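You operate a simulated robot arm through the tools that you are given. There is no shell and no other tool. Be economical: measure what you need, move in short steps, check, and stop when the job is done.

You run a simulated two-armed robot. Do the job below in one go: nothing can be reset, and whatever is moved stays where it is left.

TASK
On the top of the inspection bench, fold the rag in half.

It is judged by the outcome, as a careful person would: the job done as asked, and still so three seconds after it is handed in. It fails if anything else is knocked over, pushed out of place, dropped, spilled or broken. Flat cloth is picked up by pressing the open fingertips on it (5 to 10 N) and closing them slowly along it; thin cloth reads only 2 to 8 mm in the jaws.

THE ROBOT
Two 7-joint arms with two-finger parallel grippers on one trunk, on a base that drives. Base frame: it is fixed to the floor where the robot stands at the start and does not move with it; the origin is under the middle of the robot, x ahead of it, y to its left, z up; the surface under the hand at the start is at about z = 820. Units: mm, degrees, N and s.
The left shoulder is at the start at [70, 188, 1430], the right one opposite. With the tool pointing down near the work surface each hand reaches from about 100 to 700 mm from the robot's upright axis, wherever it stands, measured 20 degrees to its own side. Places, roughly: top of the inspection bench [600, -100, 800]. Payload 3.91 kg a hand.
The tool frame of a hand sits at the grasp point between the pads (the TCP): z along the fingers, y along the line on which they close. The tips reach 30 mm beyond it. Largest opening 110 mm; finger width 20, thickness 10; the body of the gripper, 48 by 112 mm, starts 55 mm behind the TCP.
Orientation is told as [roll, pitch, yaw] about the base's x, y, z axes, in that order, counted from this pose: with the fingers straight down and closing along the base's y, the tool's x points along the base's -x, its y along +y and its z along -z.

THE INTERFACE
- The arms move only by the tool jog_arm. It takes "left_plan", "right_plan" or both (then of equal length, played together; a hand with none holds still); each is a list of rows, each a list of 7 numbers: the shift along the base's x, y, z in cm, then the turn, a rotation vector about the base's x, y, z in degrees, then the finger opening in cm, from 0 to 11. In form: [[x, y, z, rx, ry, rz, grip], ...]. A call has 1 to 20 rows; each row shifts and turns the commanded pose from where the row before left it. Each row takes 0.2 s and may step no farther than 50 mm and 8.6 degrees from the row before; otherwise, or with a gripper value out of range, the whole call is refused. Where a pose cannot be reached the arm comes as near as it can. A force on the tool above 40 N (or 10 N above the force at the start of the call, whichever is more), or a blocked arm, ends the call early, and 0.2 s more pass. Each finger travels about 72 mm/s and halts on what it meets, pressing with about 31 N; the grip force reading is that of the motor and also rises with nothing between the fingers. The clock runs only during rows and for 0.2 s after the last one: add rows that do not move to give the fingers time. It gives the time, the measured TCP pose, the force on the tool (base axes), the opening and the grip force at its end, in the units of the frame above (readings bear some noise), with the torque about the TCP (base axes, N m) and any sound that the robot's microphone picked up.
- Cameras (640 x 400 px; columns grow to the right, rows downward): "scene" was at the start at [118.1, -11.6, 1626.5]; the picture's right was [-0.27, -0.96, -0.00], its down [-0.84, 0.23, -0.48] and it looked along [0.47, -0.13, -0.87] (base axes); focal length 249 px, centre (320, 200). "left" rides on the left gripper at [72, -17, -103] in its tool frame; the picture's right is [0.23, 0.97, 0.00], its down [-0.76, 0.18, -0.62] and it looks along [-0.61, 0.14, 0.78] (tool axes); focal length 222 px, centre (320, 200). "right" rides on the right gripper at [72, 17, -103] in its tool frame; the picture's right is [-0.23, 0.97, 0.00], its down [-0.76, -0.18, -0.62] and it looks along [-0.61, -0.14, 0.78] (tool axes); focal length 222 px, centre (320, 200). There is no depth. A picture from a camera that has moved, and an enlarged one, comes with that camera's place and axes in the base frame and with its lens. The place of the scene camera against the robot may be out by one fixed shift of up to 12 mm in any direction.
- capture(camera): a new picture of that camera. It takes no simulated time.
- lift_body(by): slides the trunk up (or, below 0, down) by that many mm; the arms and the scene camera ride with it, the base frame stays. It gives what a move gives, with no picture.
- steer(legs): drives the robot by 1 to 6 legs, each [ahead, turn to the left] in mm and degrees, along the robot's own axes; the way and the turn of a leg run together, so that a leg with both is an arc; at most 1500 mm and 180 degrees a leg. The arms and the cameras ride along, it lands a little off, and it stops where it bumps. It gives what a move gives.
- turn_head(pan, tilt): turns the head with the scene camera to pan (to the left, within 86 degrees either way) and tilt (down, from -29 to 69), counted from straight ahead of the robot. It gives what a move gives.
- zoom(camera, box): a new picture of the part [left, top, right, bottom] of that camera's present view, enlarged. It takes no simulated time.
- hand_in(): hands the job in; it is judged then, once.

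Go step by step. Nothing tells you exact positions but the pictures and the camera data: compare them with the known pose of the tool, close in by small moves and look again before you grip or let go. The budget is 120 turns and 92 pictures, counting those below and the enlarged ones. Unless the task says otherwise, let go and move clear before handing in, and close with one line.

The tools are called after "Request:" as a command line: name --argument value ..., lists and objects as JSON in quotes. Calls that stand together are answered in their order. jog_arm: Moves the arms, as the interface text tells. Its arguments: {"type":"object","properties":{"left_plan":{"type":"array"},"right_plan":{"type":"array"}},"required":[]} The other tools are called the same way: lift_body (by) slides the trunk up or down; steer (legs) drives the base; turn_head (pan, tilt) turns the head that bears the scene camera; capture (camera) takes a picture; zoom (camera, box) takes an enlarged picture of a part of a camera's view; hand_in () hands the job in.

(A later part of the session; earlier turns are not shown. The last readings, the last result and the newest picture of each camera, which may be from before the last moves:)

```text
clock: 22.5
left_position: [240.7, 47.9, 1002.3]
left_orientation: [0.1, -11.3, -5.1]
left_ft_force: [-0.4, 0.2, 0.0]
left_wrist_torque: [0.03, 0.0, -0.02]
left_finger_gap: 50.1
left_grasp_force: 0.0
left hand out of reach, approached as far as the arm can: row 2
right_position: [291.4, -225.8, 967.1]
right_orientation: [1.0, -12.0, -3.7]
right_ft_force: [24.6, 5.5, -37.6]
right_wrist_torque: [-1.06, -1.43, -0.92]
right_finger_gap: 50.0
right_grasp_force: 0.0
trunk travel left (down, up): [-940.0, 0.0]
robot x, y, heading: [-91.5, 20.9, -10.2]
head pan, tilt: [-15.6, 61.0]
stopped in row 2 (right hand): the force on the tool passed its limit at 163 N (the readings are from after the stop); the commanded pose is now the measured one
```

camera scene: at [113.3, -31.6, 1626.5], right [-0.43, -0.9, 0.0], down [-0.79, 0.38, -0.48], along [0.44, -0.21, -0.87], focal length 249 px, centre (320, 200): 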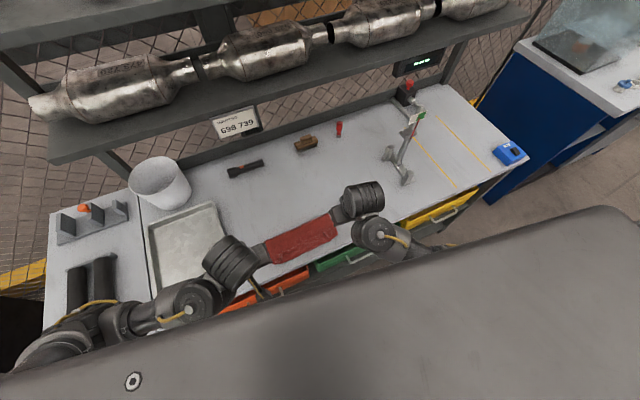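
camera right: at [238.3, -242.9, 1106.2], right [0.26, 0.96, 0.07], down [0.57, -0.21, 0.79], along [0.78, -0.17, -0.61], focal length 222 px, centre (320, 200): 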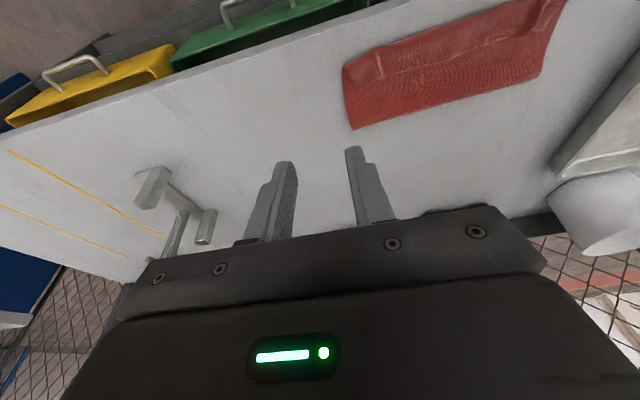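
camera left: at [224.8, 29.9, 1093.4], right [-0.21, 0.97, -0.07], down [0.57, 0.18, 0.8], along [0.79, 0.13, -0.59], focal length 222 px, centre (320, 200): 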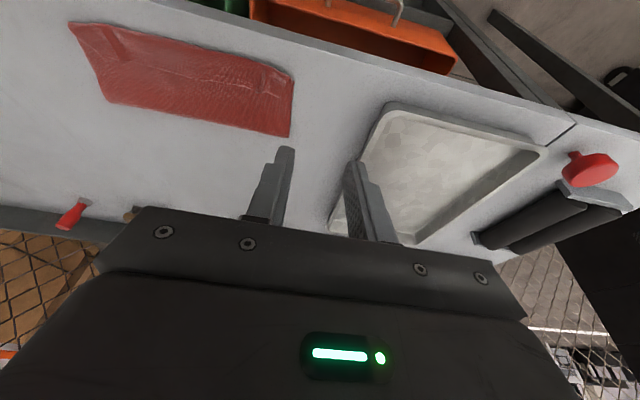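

Request:
jog_arm --right_plan '[[0, 0, -1.5, 0, 0, 0, 5], [0.5, 0, -1.5, 0, 0, 0, 5], [1, 0, -1, 0, 0, 0, 5], [2, 0, 0, 0, 0, 0, 5], [3, 0, 0, 0, 0, 0, 5], [3, 0, 0, 0, 0, 0, 5], [0, 0, 0, 0, 0, 0, 5]]'

Request:
jog_arm --left_plan '[[1, 0, -1.5, 0, 0, 0, 5], [1, 0, -1.5, 0, 0, 0, 5], [2, 0, -1.5, 0, 0, 0, 5], [3, 0, -1, 0, 0, 0, 5], [3, 0, 0, 0, 0, 0, 5], [3, 0, 0, 0, 0, 0, 5], [0, 0, 0, 0, 0, 0, 5]]'

Request:
capture --camera "scene"

```text
clock: 24.1
left_position: [238.5, 49.9, 1002.2]
left_orientation: [0.0, -11.4, -5.0]
left_ft_force: [0.1, 0.1, 0.1]
left_wrist_torque: [0.0, -0.06, 0.03]
left_finger_gap: 50.0
left_grasp_force: 0.1
right_position: [384.1, -227.5, 928.0]
right_orientation: [1.0, -11.9, -3.6]
right_ft_force: [0.2, -0.7, 0.3]
right_wrist_torque: [0.03, -0.01, 0.03]
right_finger_gap: 50.2
right_grasp_force: 0.1
trunk travel left (down, up): [-940.0, 0.0]
robot x, y, heading: [-87.7, 15.7, -10.2]
head pan, tilt: [-15.6, 61.0]
```

```text
clock: 25.7
left_position: [370.4, 48.6, 947.0]
left_orientation: [0.1, -11.4, -5.2]
left_ft_force: [0.4, 0.5, 0.2]
left_wrist_torque: [0.01, -0.01, 0.03]
left_finger_gap: 49.9
left_grasp_force: 0.0
right_position: [385.1, -227.3, 927.2]
right_orientation: [0.9, -11.9, -3.6]
right_ft_force: [0.1, -0.1, 0.7]
right_wrist_torque: [-0.02, 0.0, -0.01]
right_finger_gap: 50.1
right_grasp_force: 0.0
trunk travel left (down, up): [-940.0, 0.0]
robot x, y, heading: [-89.6, 16.2, -10.1]
head pan, tilt: [-15.6, 61.0]
```

```text
59 pictures are left
camera scene: at [24.3, -15.0, 1626.6], right [-0.43, -0.9, 0.0], down [-0.79, 0.38, -0.49], along [0.44, -0.21, -0.87], focal length 249 px, centre (320, 200)
```

scene: 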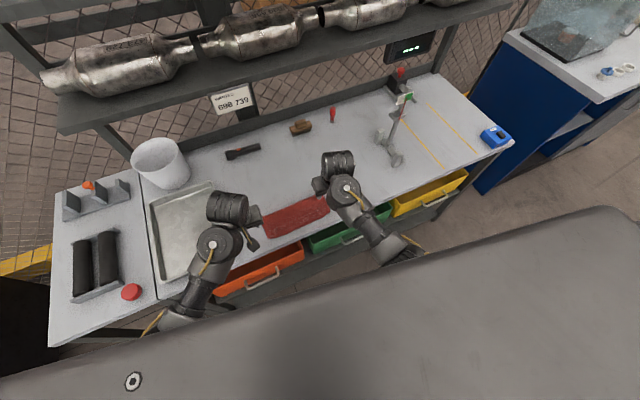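

The arms are clear now. Next I'll turn both hands so the fingers close along x, with the cameras outward, and set them above the flipped strip. Pinched this way, the cloth hangs straight down from the fingertips.

Request:
jog_arm --left_plan '[[0.1, -0.6, -0.2, 0, 2, 0, 4], [0.1, -0.6, -0.2, 0, 5, 0, 4], [0.1, -0.6, -0.2, 0, 4.4, 0, 4], [0.1, -0.6, -0.2, 0, 0, -8.5, 4], [0.1, -0.6, -0.2, 0, 0, -8.5, 4], [0.1, -0.6, -0.2, 0, 0, -8.5, 4], [0.1, -0.6, -0.2, 0, 0, -8.5, 4], [0.1, -0.6, -0.2, 0, 0, -8.5, 4], [0.1, -0.6, -0.2, 0, 0, -8.5, 4], [0.1, -0.6, -0.2, 0, 0, -8.5, 4], [0.1, -0.6, -0.2, 0, 0, -8.5, 4], [0.1, -0.6, -0.2, 0, 0, -8.5, 4], [0, -0.2, 0, 0, 0, -8.5, 4], [0, 0, 0, 0, 0, 0, 4]]' --right_plan '[[0, 0.3, 0, 0, 2, 0, 4], [0, 0.3, 0, 0, 5, 0, 4], [0, 0.3, 0, 0, 4.9, 0, 4], [0, 0.3, 0, 0, 0, 8.5, 4], [0, 0.3, 0, 0, 0, 8.5, 4], [0, 0.3, 0, 0, 0, 8.5, 4], [0, 0.3, 0, 0, 0, 8.5, 4], [0, 0.3, 0, 0, 0, 8.5, 4], [0, 0.3, 0, 0, 0, 8.5, 4], [0, 0.3, 0, 0, 0, 8.5, 4], [0, 0.3, 0, 0, 0, 8.5, 4], [0, 0.3, 0, 0, 0, 8.5, 4], [0, 0.1, 0, 0, 0, 8.5, 4], [0, 0, 0, 0, 0, 8.5, 4]]'

Request:
capture --camera "left"

Request:
capture --camera "right"

Request:
capture --camera "scene"

```text
clock: 27.0
left_position: [374.8, 14.5, 936.6]
left_orientation: [-0.9, -0.4, -25.8]
left_ft_force: [1.6, -2.0, -5.1]
left_wrist_torque: [-0.01, -0.21, 0.08]
left_finger_gap: 40.0
left_grasp_force: 0.1
right_position: [384.2, -209.5, 928.0]
right_orientation: [0.2, 0.0, 18.3]
right_ft_force: [-0.7, -0.7, 0.5]
right_wrist_torque: [-0.04, 0.02, 0.01]
right_finger_gap: 39.8
right_grasp_force: 0.0
trunk travel left (down, up): [-940.0, 0.0]
robot x, y, heading: [-91.5, 16.4, -10.3]
head pan, tilt: [-15.6, 61.0]
stopped in row 6 (left hand): the force on the tool passed its limit at 79 N (the readings are from after the stop); the commanded pose is now the measured one
```

```text
58 pictures are left
camera left: at [303.8, 32.8, 1040.3], right [0.22, 0.97, -0.02], down [0.76, -0.16, 0.62], along [0.61, -0.15, -0.78], focal length 222 px, centre (320, 200)
```

left: 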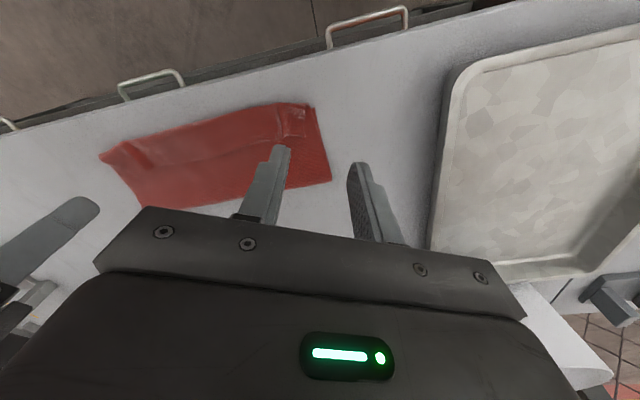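

```text
57 pictures are left
camera right: at [309.4, -216.7, 1031.1], right [-0.09, 1.0, 0.0], down [0.78, 0.07, 0.62], along [0.62, 0.06, -0.78], focal length 222 px, centre (320, 200)
```

right: 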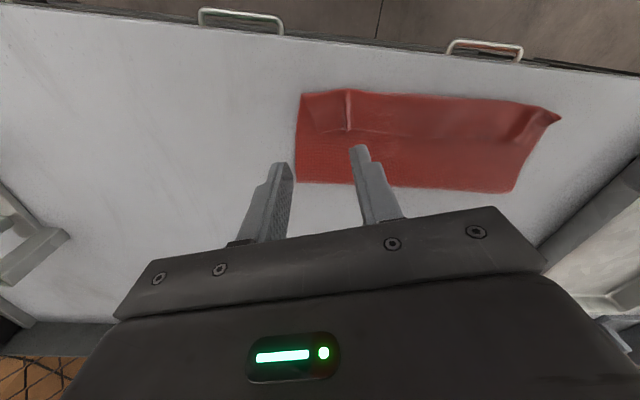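

```text
56 pictures are left
camera scene: at [25.4, -15.7, 1626.4], right [-0.43, -0.9, 0.0], down [-0.79, 0.38, -0.48], along [0.44, -0.21, -0.87], focal length 249 px, centre (320, 200)
```

scene: 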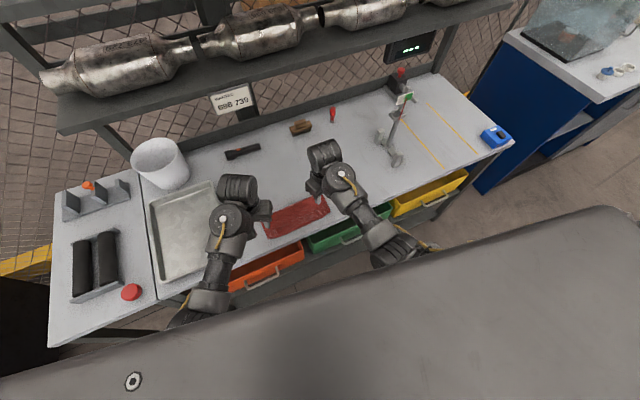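

Turning the left hand that way makes the arm hit itself. I'll try yaw +90 on both hands instead, which still leaves the cameras room.

Request:
jog_arm --left_plan '[[0, 0, 0, 0, 0, 8.5, 4], [0, 0, 0, 0, 0, 8.5, 4], [0, 0, 0, 0, 0, 8.5, 4], [0, 0, 0, 0, 0, 8.5, 4], [0, 0, 0, 0, 0, 8.5, 4], [0, 0, 0, 0, 0, 8.5, 4], [0, 0, 0, 0, 0, 8.5, 4], [0, 0, 0, 0, 0, 8.5, 4], [0, 0, 0, 0, 0, 8.5, 4], [0, 0, 0, 0, 0, 8.5, 4], [0, 0, 0, 0, 0, 8.5, 4], [0, 0, 0, 0, 0, 8.5, 4], [0, 0, 0, 0, 0, 8.5, 4], [0, 0, 0, 0, 0, 5, 4], [0, 0, 0, 0, 0, 0, 4]]'

Request:
jog_arm --right_plan '[[0, 0, 0, 0, 0, 8.5, 4], [0, 0, 0, 0, 0, 8.5, 4], [0, 0, 0, 0, 0, 8.5, 4], [0, 0, 0, 0, 0, 8.5, 4], [0, 0, 0, 0, 0, 8.5, 4], [0, 0, 0, 0, 0, 8.5, 4], [0, 0, 0, 0, 0, 8.5, 4], [0, 0, 0, 0, 0, 8.5, 4], [0, 0, 0, 0, 0, 3.5, 4], [0, 0, 0, 0, 0, 0, 4]]'

Request:
capture --camera "scene"

```text
clock: 30.2
left_position: [374.2, 14.0, 937.9]
left_orientation: [-1.0, -0.3, 89.6]
left_ft_force: [0.4, 0.8, 0.1]
left_wrist_torque: [0.01, -0.01, -0.03]
left_finger_gap: 40.1
left_grasp_force: 0.1
right_position: [384.0, -210.1, 927.8]
right_orientation: [0.2, 0.0, 18.2]
right_ft_force: [0.9, -0.1, 0.2]
right_wrist_torque: [0.01, -0.01, -0.01]
right_finger_gap: 39.9
right_grasp_force: 0.1
trunk travel left (down, up): [-940.0, 0.0]
robot x, y, heading: [-86.3, 13.8, -10.4]
head pan, tilt: [-15.6, 61.0]
```

```text
clock: 32.4
left_position: [374.6, 15.5, 937.4]
left_orientation: [-1.0, -0.3, 89.7]
left_ft_force: [-0.4, -0.3, 0.3]
left_wrist_torque: [0.02, 0.03, 0.02]
left_finger_gap: 40.1
left_grasp_force: 0.0
right_position: [381.9, -210.1, 927.4]
right_orientation: [0.2, 0.0, 89.8]
right_ft_force: [0.2, 0.0, -0.5]
right_wrist_torque: [0.01, -0.02, 0.0]
right_finger_gap: 39.8
right_grasp_force: 0.0
trunk travel left (down, up): [-940.0, 0.0]
robot x, y, heading: [-88.8, 17.0, -10.4]
head pan, tilt: [-15.6, 61.0]
```

```text
55 pictures are left
camera scene: at [24.9, -15.3, 1626.5], right [-0.43, -0.9, 0.0], down [-0.79, 0.38, -0.48], along [0.44, -0.21, -0.87], focal length 249 px, centre (320, 200)
```

scene: 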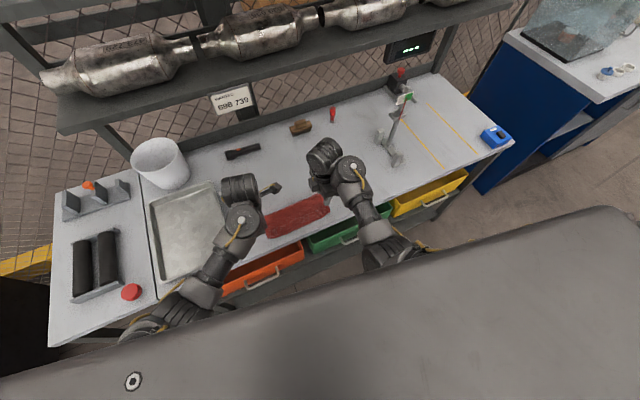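

Yaw +90 works on both hands. I'll move over the strip's ends, lower, and look.

Request:
jog_arm --left_plan '[[0.4, -1.8, -2.5, 1, 0, 0, 4], [0.4, -1.7, -2.5, 0, 0, 0, 4], [0, 0, 0, 0, 0, 0, 4]]' --right_plan '[[0, 0.8, -2, 0, 0, 0, 4], [0, 0.8, -2, 0, 0, 0, 4], [0, 0, 0, 0, 0, 0, 4]]'

Request:
capture --camera "left"

Request:
capture --camera "right"

```text
clock: 33.2
left_position: [382.9, -19.8, 884.6]
left_orientation: [-1.0, -1.3, 89.6]
left_ft_force: [-0.1, 0.5, -0.3]
left_wrist_torque: [0.0, 0.0, -0.02]
left_finger_gap: 39.9
left_grasp_force: 0.1
right_position: [384.2, -192.7, 886.3]
right_orientation: [0.2, 0.0, 89.6]
right_ft_force: [0.3, 0.2, -0.4]
right_wrist_torque: [0.04, 0.02, -0.01]
right_finger_gap: 39.9
right_grasp_force: 0.1
trunk travel left (down, up): [-940.0, 0.0]
robot x, y, heading: [-85.3, 15.9, -9.9]
head pan, tilt: [-15.6, 61.0]
```

```text
54 pictures are left
camera left: at [398.7, -94.8, 988.0], right [-0.98, -0.22, -0.02], down [-0.18, 0.75, 0.64], along [-0.12, 0.62, -0.77], focal length 222 px, centre (320, 200)
```

left: 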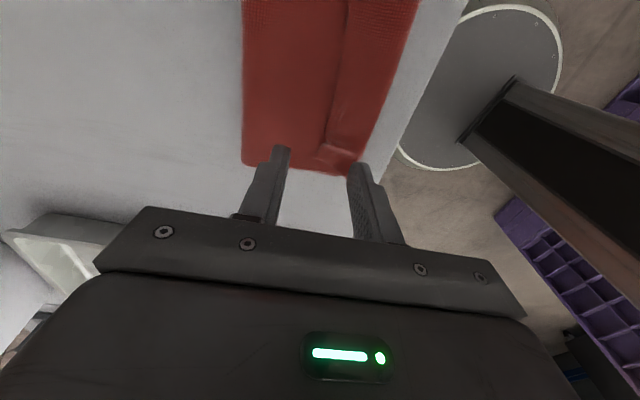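

```text
53 pictures are left
camera right: at [367.1, -265.4, 989.5], right [-0.97, 0.23, 0.0], down [0.18, 0.76, 0.62], along [0.14, 0.61, -0.78], focal length 222 px, centre (320, 200)
```

right: 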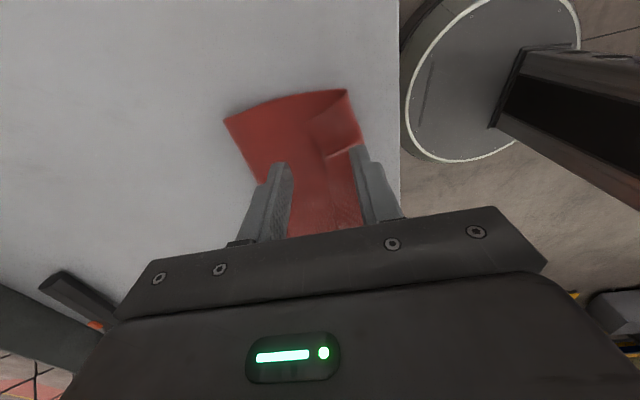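

Request:
zoom --camera "left" --box '[220, 40, 460, 190]'

Request:
zoom --camera "right" --box '[200, 80, 440, 230]'

```text
2.67 times, centred on (340, 115) of left
camera zoom: at [398.7, -94.8, 988.0], right [-0.98, -0.22, -0.02], down [-0.18, 0.75, 0.64], along [-0.12, 0.62, -0.77], focal length 592 px, centre (267, 427)
```

zoom: 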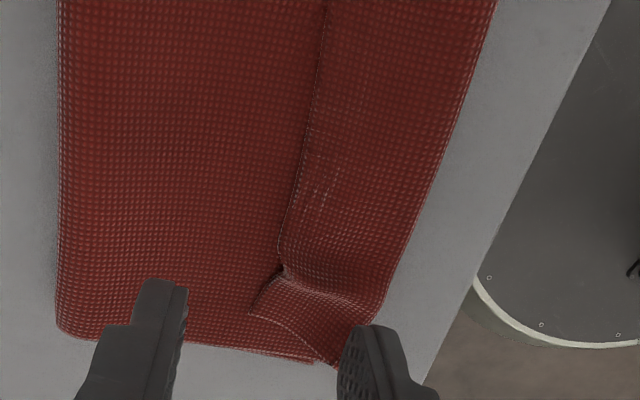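

```text
2.67 times, centred on (320, 155) of right
camera zoom: at [367.1, -265.4, 989.5], right [-0.97, 0.23, 0.0], down [0.18, 0.76, 0.62], along [0.14, 0.61, -0.78], focal length 592 px, centre (320, 320)
```

zoom: 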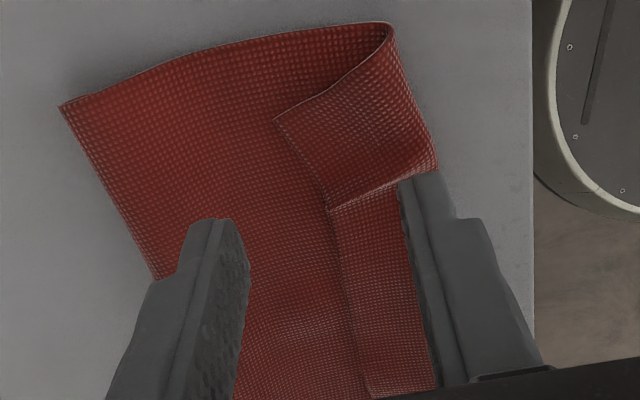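

The flipped strip is clear now: it runs from the crease at x ≈ 350 to its edge at x ≈ 383 on the left and 389 on the right. I'll set each pair of fingers across the strip's edge with a 20 mm gap and descend.

Request:
jog_arm --left_plan '[[-0.7, -0.7, -0.6, -1.3, 1, 0, 2], [-0.7, -0.6, -0.6, 0, 0, 0, 2], [0, 0, -0.7, 0, 0, 0, 2], [0, 0, -0.6, 0, 0, 0, 2], [0, 0, 0, 0, 0, 0, 2]]' --right_plan '[[-0.5, 0.1, -0.6, 0, 0, 0, 2], [-0.4, 0, -0.6, 0, 0, 0, 2], [0, 0, -0.7, 0, 0, 0, 2], [0, 0, -0.7, 0, 0, 0, 2], [0, 0, 0, 0, 0, 0, 2]]'

Request:
zoom --camera "left" --box '[220, 60, 460, 210]'

Request:
zoom --camera "right" --box '[200, 60, 440, 210]'

```text
clock: 34.6
left_position: [385.8, 4.7, 853.6]
left_orientation: [-1.2, -3.1, 90.7]
left_ft_force: [-0.4, -0.7, 7.3]
left_wrist_torque: [-0.13, 0.1, 0.02]
left_finger_gap: 19.8
left_grasp_force: 0.0
right_position: [374.6, -191.9, 863.6]
right_orientation: [0.1, 0.0, 89.6]
right_ft_force: [0.0, 0.6, 1.2]
right_wrist_torque: [0.01, -0.02, 0.0]
right_finger_gap: 20.0
right_grasp_force: 0.1
trunk travel left (down, up): [-940.0, 0.0]
robot x, y, heading: [-87.1, 15.2, -10.4]
head pan, tilt: [-15.6, 61.0]
stopped in row 5 (left hand): the arm was blocked; the commanded pose is now the measured one
```

```text
2.67 times, centred on (340, 135) of left
camera zoom: at [402.5, -72.9, 953.7], right [-0.97, -0.24, -0.04], down [-0.2, 0.72, 0.66], along [-0.13, 0.65, -0.75], focal length 592 px, centre (267, 373)
```

zoom: 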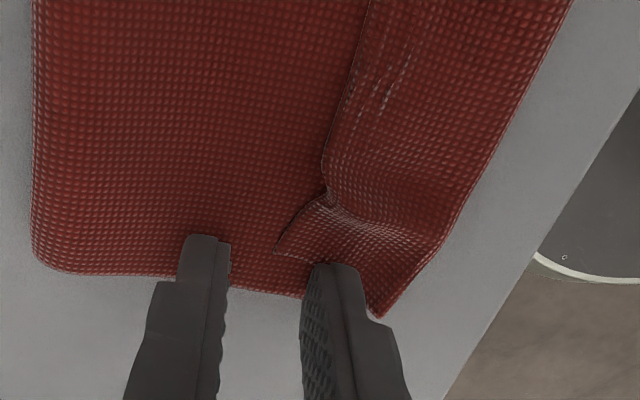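

```text
2.67 times, centred on (320, 135) of right
camera zoom: at [357.1, -263.5, 966.0], right [-0.97, 0.23, 0.0], down [0.18, 0.76, 0.62], along [0.14, 0.61, -0.78], focal length 592 px, centre (320, 373)
```

zoom: 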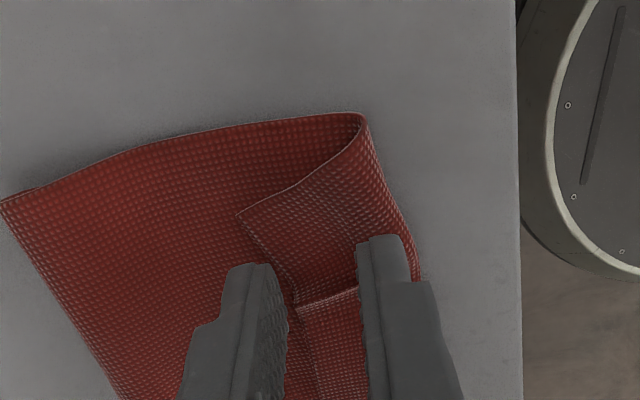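

The left arm is at its reach limit here because the robot isn't centred on the rag. I'll lift and turn the base 6 degrees more to the right.

Request:
jog_arm --left_plan '[[0, 0, 2, 0, 0, 0, 2], [0, 0, 3, 0, 0, 0, 2], [0, 0, 0, 0, 0, 0, 2]]' --right_plan '[[0, 0, 2, 0, 0, 0, 2], [0, 0, 3, 0, 0, 0, 2], [0, 0, 0, 0, 0, 0, 2]]'

Request:
steer --legs '[[0, -7]]'

```text
clock: 35.4
left_position: [385.4, 3.7, 902.7]
left_orientation: [-1.2, -3.1, 90.7]
left_ft_force: [-0.6, 0.8, 0.9]
left_wrist_torque: [0.04, 0.02, 0.0]
left_finger_gap: 20.0
left_grasp_force: 0.1
right_position: [373.8, -192.8, 910.3]
right_orientation: [0.1, 0.0, 89.8]
right_ft_force: [0.1, 0.4, -0.3]
right_wrist_torque: [0.04, 0.02, 0.03]
right_finger_gap: 20.0
right_grasp_force: 0.1
trunk travel left (down, up): [-940.0, 0.0]
robot x, y, heading: [-88.6, 15.5, -10.1]
head pan, tilt: [-15.6, 61.0]
```

```text
clock: 36.4
left_position: [379.2, -53.4, 903.0]
left_orientation: [-1.2, -3.0, 83.4]
left_ft_force: [-0.7, 0.6, 0.1]
left_wrist_torque: [0.01, 0.01, 0.0]
left_finger_gap: 20.3
left_grasp_force: 0.1
right_position: [344.7, -248.5, 911.2]
right_orientation: [0.2, 0.1, 82.5]
right_ft_force: [-0.5, -0.3, -0.6]
right_wrist_torque: [-0.03, -0.01, 0.0]
right_finger_gap: 20.3
right_grasp_force: 0.0
trunk travel left (down, up): [-940.0, 0.0]
robot x, y, heading: [-87.6, 11.5, -17.6]
head pan, tilt: [-15.6, 61.0]
```

Request:
jog_arm --left_plan '[[-0.5, 1, -1.1, -1.5, 0.6, 3.3, 2], [-0.5, 1, -1.1, -1.5, 0.6, 3.3, 2], [0, 0, -1.1, 0, 0, 0, 2], [0, 0, 0, 0, 0, 0, 2]]' --right_plan '[[1, 1.9, -1.4, 0, 0, 3.7, 2], [1, 1.9, -1.4, 0, 0, 3.7, 2], [1, 1.9, -1.3, 0, 0, 0, 2], [0, 0, 0, 0, 0, 0, 2]]'

Request:
zoom --camera "left" --box '[220, 60, 460, 210]'

Request:
zoom --camera "right" --box '[200, 60, 440, 210]'

```text
clock: 37.4
left_position: [369.5, -37.1, 869.1]
left_orientation: [-0.2, 0.0, 90.0]
left_ft_force: [-0.2, -0.2, 1.0]
left_wrist_torque: [0.02, -0.02, 0.0]
left_finger_gap: 19.9
left_grasp_force: 0.0
right_position: [374.8, -192.8, 869.1]
right_orientation: [0.1, 0.0, 90.0]
right_ft_force: [-0.1, 0.6, 0.4]
right_wrist_torque: [0.01, 0.01, -0.04]
right_finger_gap: 19.9
right_grasp_force: 0.2
trunk travel left (down, up): [-940.0, 0.0]
robot x, y, heading: [-86.9, 15.5, -17.3]
head pan, tilt: [-15.6, 61.0]
```

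```text
2.67 times, centred on (340, 135) of left
camera zoom: at [385.8, -108.9, 974.0], right [-0.97, -0.23, 0.0], down [-0.18, 0.76, 0.62], along [-0.14, 0.61, -0.78], focal length 592 px, centre (267, 373)
```

zoom: 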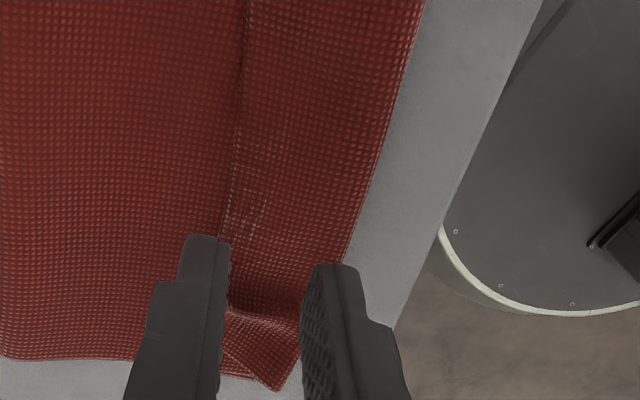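

```text
2.67 times, centred on (320, 135) of right
camera zoom: at [357.1, -265.5, 972.8], right [-0.97, 0.23, 0.0], down [0.18, 0.76, 0.62], along [0.14, 0.61, -0.78], focal length 592 px, centre (320, 373)
```

zoom: 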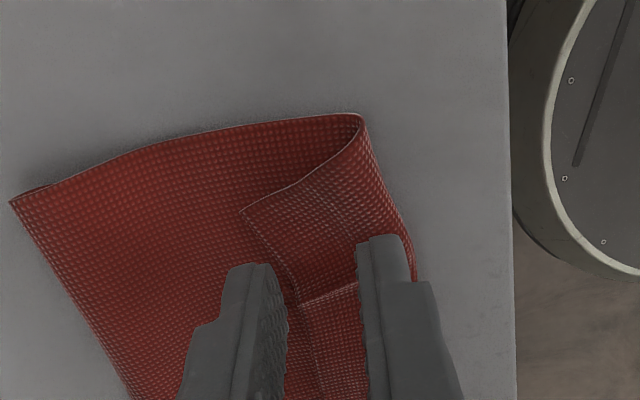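

Both hands are where I want them, apart from 2 mm in x on the left. I'll descend to contact.

Request:
jog_arm --left_plan '[[-0.2, 0.2, -0.5, 0, 0, 0, 1.8], [0, 0, -0.5, 0, 0, 0, 1.8], [0, 0, -0.3, 0, 0, 0, 1.8], [0, 0, 0, 0, 0, 0, 1.8]]' --right_plan '[[0, 0, -0.5, 0, 0, 0, 1.9], [0, 0, -0.5, 0, 0, 0, 1.9], [0, 0, -0.3, 0, 0, 0, 1.9], [0, 0, 0, 0, 0, 0, 1.9]]'

```text
clock: 38.4
left_position: [367.5, -34.5, 858.2]
left_orientation: [-0.1, 0.0, 90.1]
left_ft_force: [0.1, 0.2, -0.3]
left_wrist_torque: [0.02, 0.02, 0.01]
left_finger_gap: 18.0
left_grasp_force: 0.2
right_position: [374.5, -194.0, 856.8]
right_orientation: [0.3, 0.0, 90.0]
right_ft_force: [0.4, 0.7, -0.1]
right_wrist_torque: [-0.03, 0.01, 0.0]
right_finger_gap: 18.9
right_grasp_force: 0.0
trunk travel left (down, up): [-940.0, 0.0]
robot x, y, heading: [-89.8, 19.3, -17.2]
head pan, tilt: [-15.6, 61.0]
```

Request:
jog_arm --left_plan '[[0, 0, -0.2, 0, 0, 0, 1.8], [0, 0, -0.2, 0, 0, 0, 1.8], [0, 0, 0, 0, 0, 0, 1.8]]' --right_plan '[[0, 0, -0.1, 0, 0, 0, 1.9], [0, 0, -0.1, 0, 0, 0, 1.9], [0, 0, 0, 0, 0, 0, 1.9]]'

```text
clock: 39.2
left_position: [367.3, -34.2, 852.8]
left_orientation: [-0.2, 0.0, 90.0]
left_ft_force: [-1.0, 0.8, 3.7]
left_wrist_torque: [0.0, -0.04, 0.0]
left_finger_gap: 17.7
left_grasp_force: 0.0
right_position: [373.9, -191.1, 853.5]
right_orientation: [0.3, 0.0, 90.0]
right_ft_force: [0.1, -0.5, 0.8]
right_wrist_torque: [0.01, 0.01, 0.0]
right_finger_gap: 19.1
right_grasp_force: 0.0
trunk travel left (down, up): [-940.0, 0.0]
robot x, y, heading: [-87.5, 16.4, -17.3]
head pan, tilt: [-15.6, 61.0]
```

Request:
jog_arm --left_plan '[[0, 0, -0.06, 0, 0, 0, 1.8], [0, 0, 0, 0, 0, 0, 1.8], [0, 0, 0, 0, 0, 0, 1.8]]' --right_plan '[[0, 0, -0.1, 0, 0, 0, 1.9], [0, 0, -0.07, 0, 0, 0, 1.9], [0, 0, 0, 0, 0, 0, 1.9]]'

```text
clock: 40.0
left_position: [367.2, -32.5, 852.5]
left_orientation: [-0.3, -0.1, 90.0]
left_ft_force: [-0.4, -2.1, 11.3]
left_wrist_torque: [-0.07, -0.09, -0.03]
left_finger_gap: 17.9
left_grasp_force: 0.2
right_position: [373.4, -192.2, 853.5]
right_orientation: [0.1, 0.0, 90.0]
right_ft_force: [0.6, 0.9, 0.4]
right_wrist_torque: [0.04, 0.0, 0.0]
right_finger_gap: 19.2
right_grasp_force: 0.2
trunk travel left (down, up): [-940.0, 0.0]
robot x, y, heading: [-89.4, 15.8, -17.4]
head pan, tilt: [-15.6, 61.0]
```

Request:
jog_arm --left_plan '[[0, 0, 0.04, 0, 0, 0, 1.8], [0, 0, 0, 0, 0, 0, 1.8], [0, 0, 0, 0, 0, 0, 1.8]]' --right_plan '[[0, 0, -0.1, 0, 0, 0, 1.9], [0, 0, -0.05, 0, 0, 0, 1.9], [0, 0, 0, 0, 0, 0, 1.9]]'

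```text
clock: 40.8
left_position: [367.7, -32.8, 853.6]
left_orientation: [-0.2, -0.2, 90.0]
left_ft_force: [0.5, -2.3, 12.9]
left_wrist_torque: [-0.11, -0.19, -0.01]
left_finger_gap: 18.3
left_grasp_force: 0.0
right_position: [372.4, -191.4, 853.5]
right_orientation: [0.0, -0.1, 89.8]
right_ft_force: [-0.2, -1.8, 7.6]
right_wrist_torque: [-0.07, -0.05, 0.03]
right_finger_gap: 19.0
right_grasp_force: 0.1
trunk travel left (down, up): [-940.0, 0.0]
robot x, y, heading: [-89.8, 15.3, -17.7]
head pan, tilt: [-15.6, 61.0]
```

Request:
jog_arm --left_plan '[[0, 0, 0.07, 0, 0, 0, 1.8], [0, 0, 0, 0, 0, 0, 1.7], [0, 0, 0, 0, 0, 0, 1.5], [0, 0, 0, 0, 0, 0, 1.3], [0, 0, 0, 0, 0, 0, 1.1], [0, 0, 0, 0, 0, 0, 0.9], [0, 0, 0, 0, 0, 0, 0.7], [0, 0, 0, 0, 0, 0, 0.5], [0, 0, 0, 0, 0, 0, 0.3], [0, 0, 0, 0, 0, 0, 0], [0, 0, 0, 0, 0, 0, 0], [0, 0, 0, 0, 0, 0, 0]]' --right_plan '[[0, 0, 0, 0, 0, 0, 1.9], [0, 0, 0, 0, 0, 0, 1.7], [0, 0, 0, 0, 0, 0, 1.5], [0, 0, 0, 0, 0, 0, 1.3], [0, 0, 0, 0, 0, 0, 1.1], [0, 0, 0, 0, 0, 0, 0.9], [0, 0, 0, 0, 0, 0, 0.7], [0, 0, 0, 0, 0, 0, 0.5], [0, 0, 0, 0, 0, 0, 0.3], [0, 0, 0, 0, 0, 0, 0], [0, 0, 0, 0, 0, 0, 0], [0, 0, 0, 0, 0, 0, 0]]'

Request:
zoom --camera "left" --box '[220, 60, 460, 210]'

Request:
zoom --camera "right" --box '[200, 60, 440, 210]'

```text
clock: 43.4
left_position: [369.4, -30.7, 852.1]
left_orientation: [-0.3, -0.2, 90.1]
left_ft_force: [-0.6, 0.2, 3.0]
left_wrist_torque: [-0.01, -0.02, -0.02]
left_finger_gap: 0.0
left_grasp_force: 31.2
right_position: [373.4, -191.2, 852.0]
right_orientation: [0.1, 0.0, 89.9]
right_ft_force: [1.1, -0.1, 15.1]
right_wrist_torque: [0.02, -0.08, 0.0]
right_finger_gap: 2.1
right_grasp_force: 31.0
trunk travel left (down, up): [-940.0, 0.0]
robot x, y, heading: [-83.6, 16.1, -17.1]
head pan, tilt: [-15.6, 61.0]
```

```text
2.67 times, centred on (340, 135) of left
camera zoom: at [385.3, -104.3, 956.8], right [-0.97, -0.23, -0.01], down [-0.18, 0.76, 0.63], along [-0.14, 0.61, -0.78], focal length 592 px, centre (267, 373)
```

zoom: 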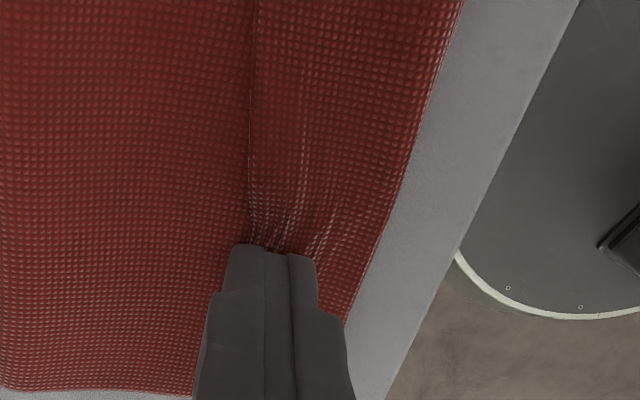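

```text
2.67 times, centred on (320, 135) of right
camera zoom: at [355.4, -263.3, 956.0], right [-0.97, 0.23, 0.0], down [0.18, 0.76, 0.62], along [0.14, 0.61, -0.78], focal length 592 px, centre (320, 373)
```

zoom: 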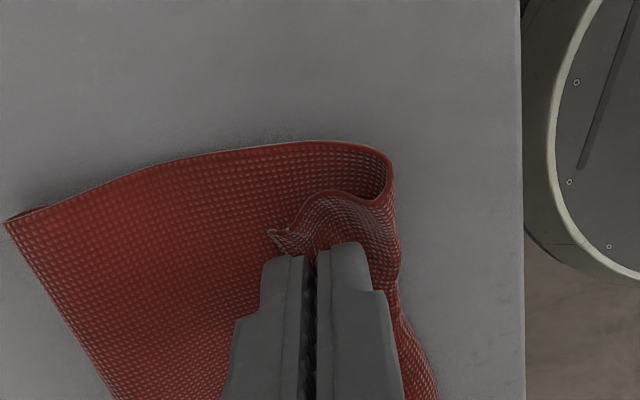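

The right hand has a clean pinch of the strip's edge. The left one slipped off, so I'll raise it slightly, reopen, shift 5 mm onto the strip and try again.

Request:
jog_arm --left_plan '[[0, 0, 0.6, 0, 0, 0, 0.4], [0, 0, 0.4, 0, 0, 0, 1.0], [-0.3, -0.3, 0, 0, 0, 0, 1.7], [-0.2, 0, 0, 0, 0, 0, 1.7], [0, 0, 0, 0, 0, 0, 1.7]]'

Request:
zoom --camera "left" --box '[220, 60, 460, 210]'

```text
clock: 44.6
left_position: [360.7, -37.8, 863.3]
left_orientation: [-0.2, 0.0, 89.9]
left_ft_force: [-0.3, 0.4, -0.5]
left_wrist_torque: [0.02, 0.0, 0.01]
left_finger_gap: 17.1
left_grasp_force: 0.0
right_position: [372.5, -190.1, 852.9]
right_orientation: [0.1, 0.0, 89.9]
right_ft_force: [2.9, 1.7, 18.4]
right_wrist_torque: [-0.01, -0.12, 0.04]
right_finger_gap: 1.8
right_grasp_force: 30.7
trunk travel left (down, up): [-940.0, 0.0]
robot x, y, heading: [-87.1, 17.0, -17.6]
head pan, tilt: [-15.6, 61.0]
```

```text
2.67 times, centred on (340, 135) of left
camera zoom: at [378.3, -110.1, 967.6], right [-0.97, -0.23, 0.0], down [-0.18, 0.76, 0.62], along [-0.14, 0.61, -0.78], focal length 592 px, centre (267, 373)
```

zoom: 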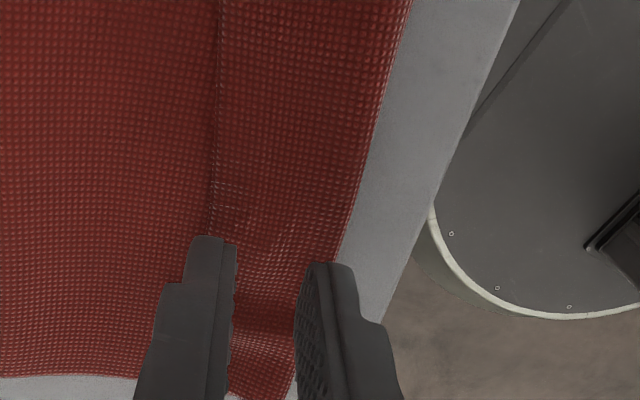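

Request:
jog_arm --left_plan '[[0.2, 0.1, -0.5, 0, 0, 0, 1.7], [0, 0, -0.5, 0, 0, 0, 1.7], [0, 0, 0, 0, 0, 0, 1.7], [0, 0, 0, 0, 0, 0, 1.7]]'

```text
clock: 45.6
left_position: [366.0, -26.1, 853.1]
left_orientation: [-0.8, -0.9, 90.1]
left_ft_force: [-3.8, -7.0, 28.4]
left_wrist_torque: [-0.32, -0.14, -0.07]
left_finger_gap: 15.9
left_grasp_force: 0.0
right_position: [371.1, -191.2, 852.6]
right_orientation: [0.0, -0.2, 89.9]
right_ft_force: [-1.2, 2.7, 7.8]
right_wrist_torque: [0.05, 0.04, -0.02]
right_finger_gap: 1.7
right_grasp_force: 30.9
trunk travel left (down, up): [-940.0, 0.0]
robot x, y, heading: [-91.0, 14.9, -17.7]
head pan, tilt: [-15.6, 61.0]
stopped in row 4 (left hand): the force on the tool passed its limit at 40 N (the readings are from after the stop); the commanded pose is now the measured one
```

Request:
jog_arm --left_plan '[[0, 0, 0.2, 0, 0, 0, 1.7], [0, 0, 0, 0, 0, 0, 1.7]]'

Request:
zoom --camera "left" --box '[220, 60, 460, 210]'

```text
clock: 46.2
left_position: [365.0, -25.4, 853.1]
left_orientation: [-0.4, -0.8, 90.1]
left_ft_force: [-0.4, -1.4, 2.0]
left_wrist_torque: [-0.05, -0.06, 0.0]
left_finger_gap: 17.2
left_grasp_force: 0.1
right_position: [370.2, -189.6, 852.6]
right_orientation: [0.0, 0.0, 89.9]
right_ft_force: [-2.8, 2.9, 20.7]
right_wrist_torque: [0.03, 0.08, -0.01]
right_finger_gap: 1.8
right_grasp_force: 31.2
trunk travel left (down, up): [-940.0, 0.0]
robot x, y, heading: [-87.3, 16.5, -17.5]
head pan, tilt: [-15.6, 61.0]
```

```text
2.67 times, centred on (340, 135) of left
camera zoom: at [381.7, -100.1, 956.0], right [-0.97, -0.23, -0.01], down [-0.18, 0.75, 0.63], along [-0.14, 0.62, -0.77], focal length 592 px, centre (267, 373)
```

zoom: 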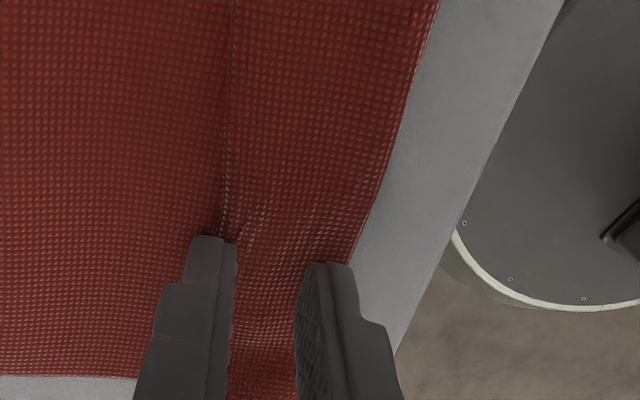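

Contact is light now and the outer finger covers about 5 mm of the edge. I'll press a touch more and close.

Request:
jog_arm --left_plan '[[-0.1, 0, -0.04, 0, 0, 0, 1.7], [0, 0, 0, 0, 0, 0, 1.6], [0, 0, 0, 0, 0, 0, 1.4], [0, 0, 0, 0, 0, 0, 1.2], [0, 0, 0, 0, 0, 0, 1.0], [0, 0, 0, 0, 0, 0, 0.8], [0, 0, 0, 0, 0, 0, 0.6], [0, 0, 0, 0, 0, 0, 0.4], [0, 0, 0, 0, 0, 0, 0.2], [0, 0, 0, 0, 0, 0, 0], [0, 0, 0, 0, 0, 0, 0], [0, 0, 0, 0, 0, 0, 0]]'

Request:
zoom --camera "left" --box '[220, 60, 460, 210]'

```text
clock: 48.8
left_position: [364.1, -25.4, 853.4]
left_orientation: [-0.6, -1.0, 90.1]
left_ft_force: [-0.7, 0.1, 3.1]
left_wrist_torque: [0.0, -0.03, -0.01]
left_finger_gap: 0.1
left_grasp_force: 30.7
right_position: [371.9, -189.7, 852.4]
right_orientation: [0.1, 0.0, 89.9]
right_ft_force: [4.2, 0.0, 28.9]
right_wrist_torque: [-0.07, -0.15, -0.01]
right_finger_gap: 1.8
right_grasp_force: 31.3
trunk travel left (down, up): [-940.0, 0.0]
robot x, y, heading: [-87.1, 15.2, -17.5]
head pan, tilt: [-15.6, 61.0]
```

```text
2.67 times, centred on (340, 135) of left
camera zoom: at [380.6, -99.4, 956.2], right [-0.97, -0.23, -0.01], down [-0.18, 0.75, 0.63], along [-0.13, 0.62, -0.77], focal length 592 px, centre (267, 373)
```

zoom: 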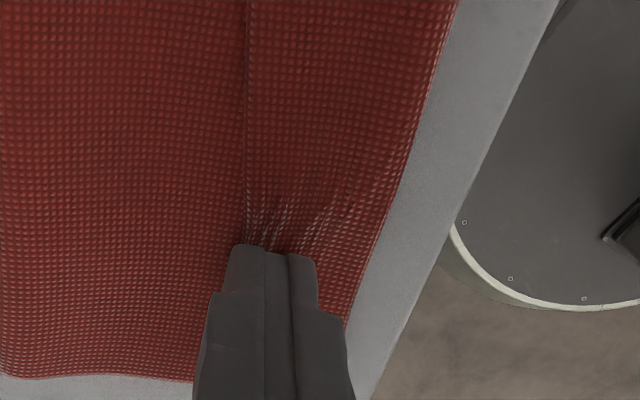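

The fingers slipped again because the pressure was too low. I'll relieve the right hand slightly, reopen the left, shift 5 mm and press harder this time.

Request:
jog_arm --left_plan '[[0, 0, 0.5, 0, 0, 0, 0.5], [-0.3, 0, 0.2, 0, 0, 0, 1.2], [-0.2, 0, 0, 0, 0, 0, 1.8], [0, 0, -0.3, 0.8, 0.5, 0, 1.8], [0, 0, -0.3, 0, 0, 0, 1.8], [0, 0, 0, 0, 0, 0, 1.8]]' --right_plan '[[0, 0, 0.1, 0, 0, 0, 0], [0, 0, 0.1, 0, 0, 0, 0], [0, 0, 0, 0, 0, 0, 0], [0, 0, 0, 0, 0, 0, 0], [0, 0, 0, 0, 0, 0, 0], [0, 0, 0, 0, 0, 0, 0]]'

Request:
zoom --camera "left" --box '[220, 60, 460, 210]'

```text
clock: 50.2
left_position: [360.3, -26.8, 854.4]
left_orientation: [0.1, -1.9, 90.1]
left_ft_force: [-0.4, 0.1, 0.3]
left_wrist_torque: [-0.03, 0.0, -0.01]
left_finger_gap: 18.1
left_grasp_force: 0.1
right_position: [372.3, -189.8, 852.9]
right_orientation: [0.3, 0.0, 89.9]
right_ft_force: [0.8, -0.9, 8.6]
right_wrist_torque: [-0.04, -0.04, 0.0]
right_finger_gap: 1.5
right_grasp_force: 31.3
trunk travel left (down, up): [-940.0, 0.0]
robot x, y, heading: [-88.9, 15.6, -17.4]
head pan, tilt: [-15.6, 61.0]
```

```text
2.67 times, centred on (340, 135) of left
camera zoom: at [378.0, -101.6, 955.2], right [-0.97, -0.23, -0.01], down [-0.18, 0.74, 0.65], along [-0.14, 0.63, -0.76], focal length 592 px, centre (267, 373)
```

zoom: 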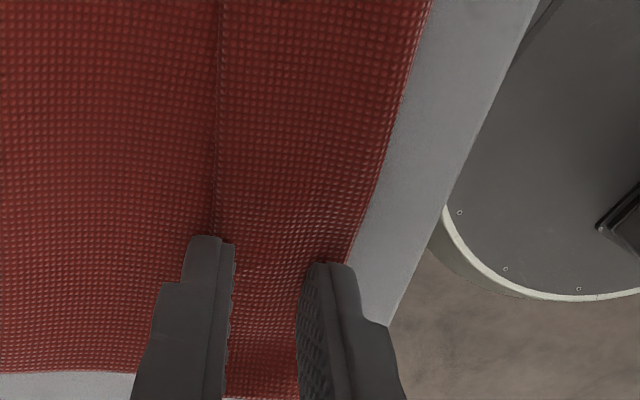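

Request:
jog_arm --left_plan '[[0, 0, -0.15, -1.9, 0, 0, 1.8], [0, 0, -0.05, 0, 0, 0, 1.8], [0, 0, 0, 0, 0, 0, 1.8]]'

```text
clock: 50.9
left_position: [367.6, -15.6, 852.7]
left_orientation: [-1.0, -0.7, 90.0]
left_ft_force: [-4.4, -8.8, 27.3]
left_wrist_torque: [-0.36, -0.09, -0.07]
left_finger_gap: 16.4
left_grasp_force: 0.0
right_position: [369.5, -188.6, 853.2]
right_orientation: [0.2, -0.2, 90.1]
right_ft_force: [0.5, 4.9, 1.1]
right_wrist_torque: [0.13, 0.05, -0.02]
right_finger_gap: 1.6
right_grasp_force: 31.3
trunk travel left (down, up): [-940.0, 0.0]
robot x, y, heading: [-87.1, 15.0, -17.3]
head pan, tilt: [-15.6, 61.0]
stopped in row 3 (left hand): the force on the tool passed its limit at 42 N (the readings are from after the stop); the commanded pose is now the measured one
```

Request:
jog_arm --left_plan '[[0, 0, 0.5, 0, 0, 0, 1.8], [0, 0, 0.5, 0, 0, 0, 1.8], [0, 0, 0, 0, 0, 0, 1.8]]'

Request:
zoom --camera "left" --box '[200, 40, 460, 203]'

```text
clock: 51.6
left_position: [368.1, -16.1, 858.2]
left_orientation: [-0.7, -0.6, 90.2]
left_ft_force: [0.2, 0.3, -0.2]
left_wrist_torque: [0.0, -0.04, 0.0]
left_finger_gap: 18.1
left_grasp_force: 0.0
right_position: [372.0, -189.1, 852.0]
right_orientation: [0.3, -0.1, 90.0]
right_ft_force: [1.1, -1.5, 8.7]
right_wrist_torque: [-0.05, -0.03, -0.02]
right_finger_gap: 1.8
right_grasp_force: 30.7
trunk travel left (down, up): [-940.0, 0.0]
robot x, y, heading: [-87.2, 17.2, -17.7]
head pan, tilt: [-15.6, 61.0]
```

```text
2.45 times, centred on (330, 122) of left
camera zoom: at [384.4, -89.0, 962.4], right [-0.97, -0.23, -0.01], down [-0.19, 0.75, 0.63], along [-0.13, 0.61, -0.78], focal length 545 px, centre (296, 393)
```

zoom: 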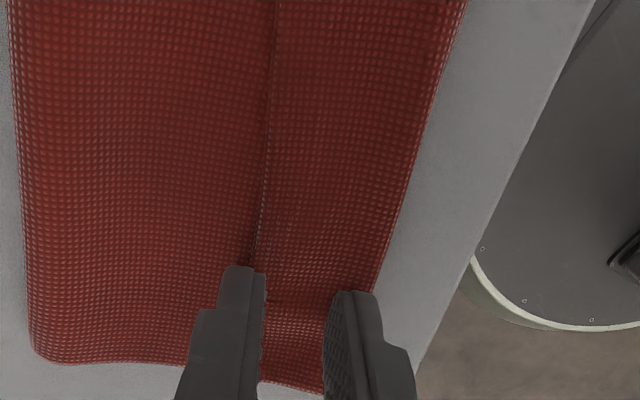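

Request:
jog_arm --left_plan '[[0, 0, -0.2, 0, 0, 0, 1.8], [0, 0, -0.2, 0, 0, 0, 1.8], [0, 0, 0, 0, 0, 0, 1.8]]'

```text
clock: 52.5
left_position: [366.9, -14.1, 855.6]
left_orientation: [-0.7, -0.6, 90.2]
left_ft_force: [0.8, -0.6, -1.2]
left_wrist_torque: [0.0, -0.02, 0.02]
left_finger_gap: 18.1
left_grasp_force: 0.1
right_position: [371.7, -190.1, 851.7]
right_orientation: [0.3, -0.1, 89.9]
right_ft_force: [2.3, -0.5, 10.9]
right_wrist_torque: [-0.02, -0.08, -0.04]
right_finger_gap: 1.7
right_grasp_force: 31.0
trunk travel left (down, up): [-940.0, 0.0]
robot x, y, heading: [-86.4, 15.9, -17.4]
head pan, tilt: [-15.6, 61.0]
```

Request:
jog_arm --left_plan '[[0, 0, -0.15, 0, 0, 0, 1.8], [0, 0, -0.05, 0, 0, 0, 1.8], [0, 0, 0, 0, 0, 0, 1.8]]'

```text
clock: 53.2
left_position: [367.4, -10.8, 852.5]
left_orientation: [-0.7, -1.1, 90.2]
left_ft_force: [-0.5, -4.6, 11.3]
left_wrist_torque: [-0.17, -0.03, -0.04]
left_finger_gap: 17.8
left_grasp_force: 0.0
right_position: [370.6, -188.4, 852.4]
right_orientation: [0.3, -0.2, 89.9]
right_ft_force: [2.1, 2.5, 9.4]
right_wrist_torque: [0.06, -0.05, 0.03]
right_finger_gap: 1.9
right_grasp_force: 31.0
trunk travel left (down, up): [-940.0, 0.0]
robot x, y, heading: [-87.8, 18.0, -17.3]
head pan, tilt: [-15.6, 61.0]
```

Pressing at 11 N, so I'll close.

Request:
jog_arm --left_plan '[[0, 0, 0, 0, 0, 0, 1.6], [0, 0, 0, 0, 0, 0, 1.4], [0, 0, 0, 0, 0, 0, 1.2], [0, 0, 0, 0, 0, 0, 1.0], [0, 0, 0, 0, 0, 0, 0.8], [0, 0, 0, 0, 0, 0, 0.6], [0, 0, 0, 0, 0, 0, 0.4], [0, 0, 0, 0, 0, 0, 0.2], [0, 0, 0, 0, 0, 0, 0], [0, 0, 0, 0, 0, 0, 0]]'

Request:
zoom --camera "left" --box '[200, 40, 460, 203]'

```text
clock: 55.5
left_position: [370.3, -10.7, 853.8]
left_orientation: [-1.0, -1.0, 90.3]
left_ft_force: [0.0, -0.7, 1.6]
left_wrist_torque: [-0.03, 0.04, 0.01]
left_finger_gap: 0.0
left_grasp_force: 30.8
right_position: [370.6, -190.6, 853.3]
right_orientation: [0.3, -0.1, 89.9]
right_ft_force: [-2.3, 0.9, 9.4]
right_wrist_torque: [0.03, 0.06, -0.02]
right_finger_gap: 1.7
right_grasp_force: 30.7
trunk travel left (down, up): [-940.0, 0.0]
robot x, y, heading: [-87.9, 16.3, -17.4]
head pan, tilt: [-15.6, 61.0]
```

```text
2.45 times, centred on (330, 122) of left
camera zoom: at [386.2, -84.5, 956.5], right [-0.97, -0.23, -0.02], down [-0.19, 0.75, 0.63], along [-0.13, 0.62, -0.77], focal length 545 px, centre (296, 393)
```

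zoom: 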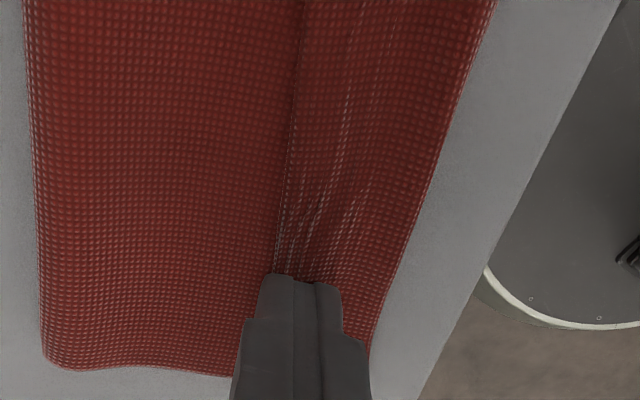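

The cloth slid from under the outer finger as the pressure fell off. I'll retry with full finger overlap and push down slightly while closing.

Request:
jog_arm --left_plan '[[0, 0, 0.4, 0, 0, 0, 0.4], [-0.3, 0, 0.2, 0, 0, 0, 1.0], [-0.3, 0, 0, 0, 1, 0, 1.6], [-0.2, 0, -0.2, 0, 0, 0, 1.7], [0, 0, -0.25, 0, 0, 0, 1.7], [0, 0, 0, 0, 0, 0, 1.7]]'

Request:
zoom --camera "left" --box '[200, 40, 460, 203]'

```text
clock: 56.9
left_position: [360.5, -12.5, 855.9]
left_orientation: [0.2, -0.8, 90.2]
left_ft_force: [-0.1, -0.3, 0.5]
left_wrist_torque: [0.01, 0.01, 0.03]
left_finger_gap: 17.2
left_grasp_force: 0.0
right_position: [371.4, -189.6, 853.1]
right_orientation: [0.4, -0.1, 89.9]
right_ft_force: [-1.9, 0.3, 10.7]
right_wrist_torque: [0.01, 0.04, 0.0]
right_finger_gap: 1.6
right_grasp_force: 31.3
trunk travel left (down, up): [-940.0, 0.0]
robot x, y, heading: [-89.6, 11.1, -17.9]
head pan, tilt: [-15.6, 61.0]
```

```text
2.45 times, centred on (330, 122) of left
camera zoom: at [378.2, -86.6, 958.5], right [-0.97, -0.23, 0.0], down [-0.18, 0.75, 0.63], along [-0.15, 0.62, -0.77], focal length 545 px, centre (296, 393)
```

zoom: 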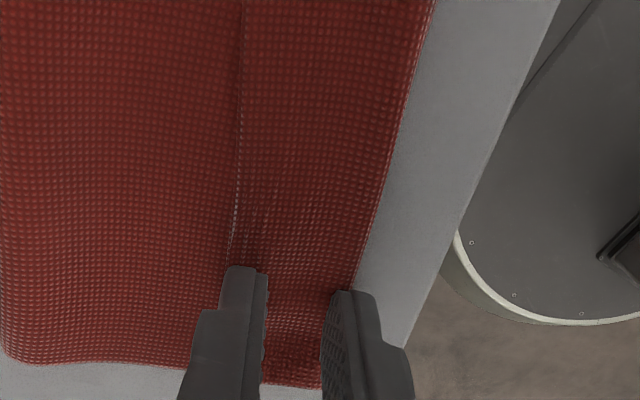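

Request:
jog_arm --left_plan '[[0, 0, 0, 0, 0, 0, 1.3], [0, 0, -0.2, 0, 0, 0, 1.3], [0, 0, -0.1, 0, 0, 0, 1.3], [0, 0, 0, 0, 0, 0, 1.3]]'

```text
clock: 57.6
left_position: [362.3, -5.4, 851.4]
left_orientation: [-0.4, -1.4, 90.0]
left_ft_force: [-5.5, -6.8, 29.1]
left_wrist_torque: [-0.35, -0.15, -0.1]
left_finger_gap: 11.0
left_grasp_force: 0.1
right_position: [368.7, -188.6, 852.7]
right_orientation: [0.1, -0.4, 90.0]
right_ft_force: [-0.6, 4.4, 2.6]
right_wrist_torque: [0.09, 0.03, -0.02]
right_finger_gap: 1.3
right_grasp_force: 30.6
trunk travel left (down, up): [-940.0, 0.0]
robot x, y, heading: [-89.1, 16.3, -17.4]
head pan, tilt: [-15.6, 61.0]
stopped in row 3 (left hand): the force on the tool passed its limit at 44 N (the readings are from after the stop); the commanded pose is now the measured one
```

Request:
jog_arm --left_plan '[[0, 0, 0.05, 0, 0, 0, 1.0], [0, 0, 0, 0, 0, 0, 0.8], [0, 0, 0, 0, 0, 0, 0.6], [0, 0, 0, 0, 0, 0, 0.4], [0, 0, 0, 0, 0, 0, 0.2], [0, 0, 0, 0, 0, 0, 0], [0, 0, 0, 0, 0, 0, 0]]'

Request:
zoom --camera "left" --box '[200, 40, 460, 203]'

```text
clock: 58.2
left_position: [363.9, -3.3, 851.8]
left_orientation: [-0.5, -1.5, 90.0]
left_ft_force: [-2.7, -7.5, 24.6]
left_wrist_torque: [-0.33, -0.12, -0.08]
left_finger_gap: 7.1
left_grasp_force: 0.0
right_position: [370.6, -187.3, 851.6]
right_orientation: [0.2, -0.4, 90.1]
right_ft_force: [-0.7, 4.2, 3.7]
right_wrist_torque: [0.06, 0.02, -0.01]
right_finger_gap: 1.7
right_grasp_force: 31.0
trunk travel left (down, up): [-940.0, 0.0]
robot x, y, heading: [-88.6, 15.1, -17.5]
head pan, tilt: [-15.6, 61.0]
stopped in row 2 (left hand): the force on the tool passed its limit at 41 N (the readings are from after the stop); the commanded pose is now the measured one
```

```text
2.45 times, centred on (330, 122) of left
camera zoom: at [380.5, -79.4, 954.7], right [-0.97, -0.23, -0.02], down [-0.18, 0.75, 0.64], along [-0.13, 0.63, -0.77], focal length 545 px, centre (296, 393)
```

zoom: 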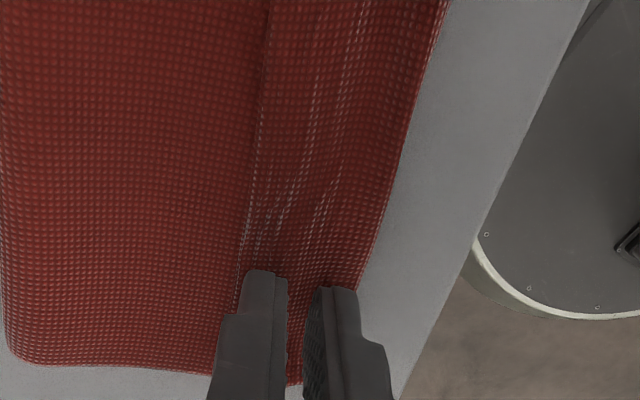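

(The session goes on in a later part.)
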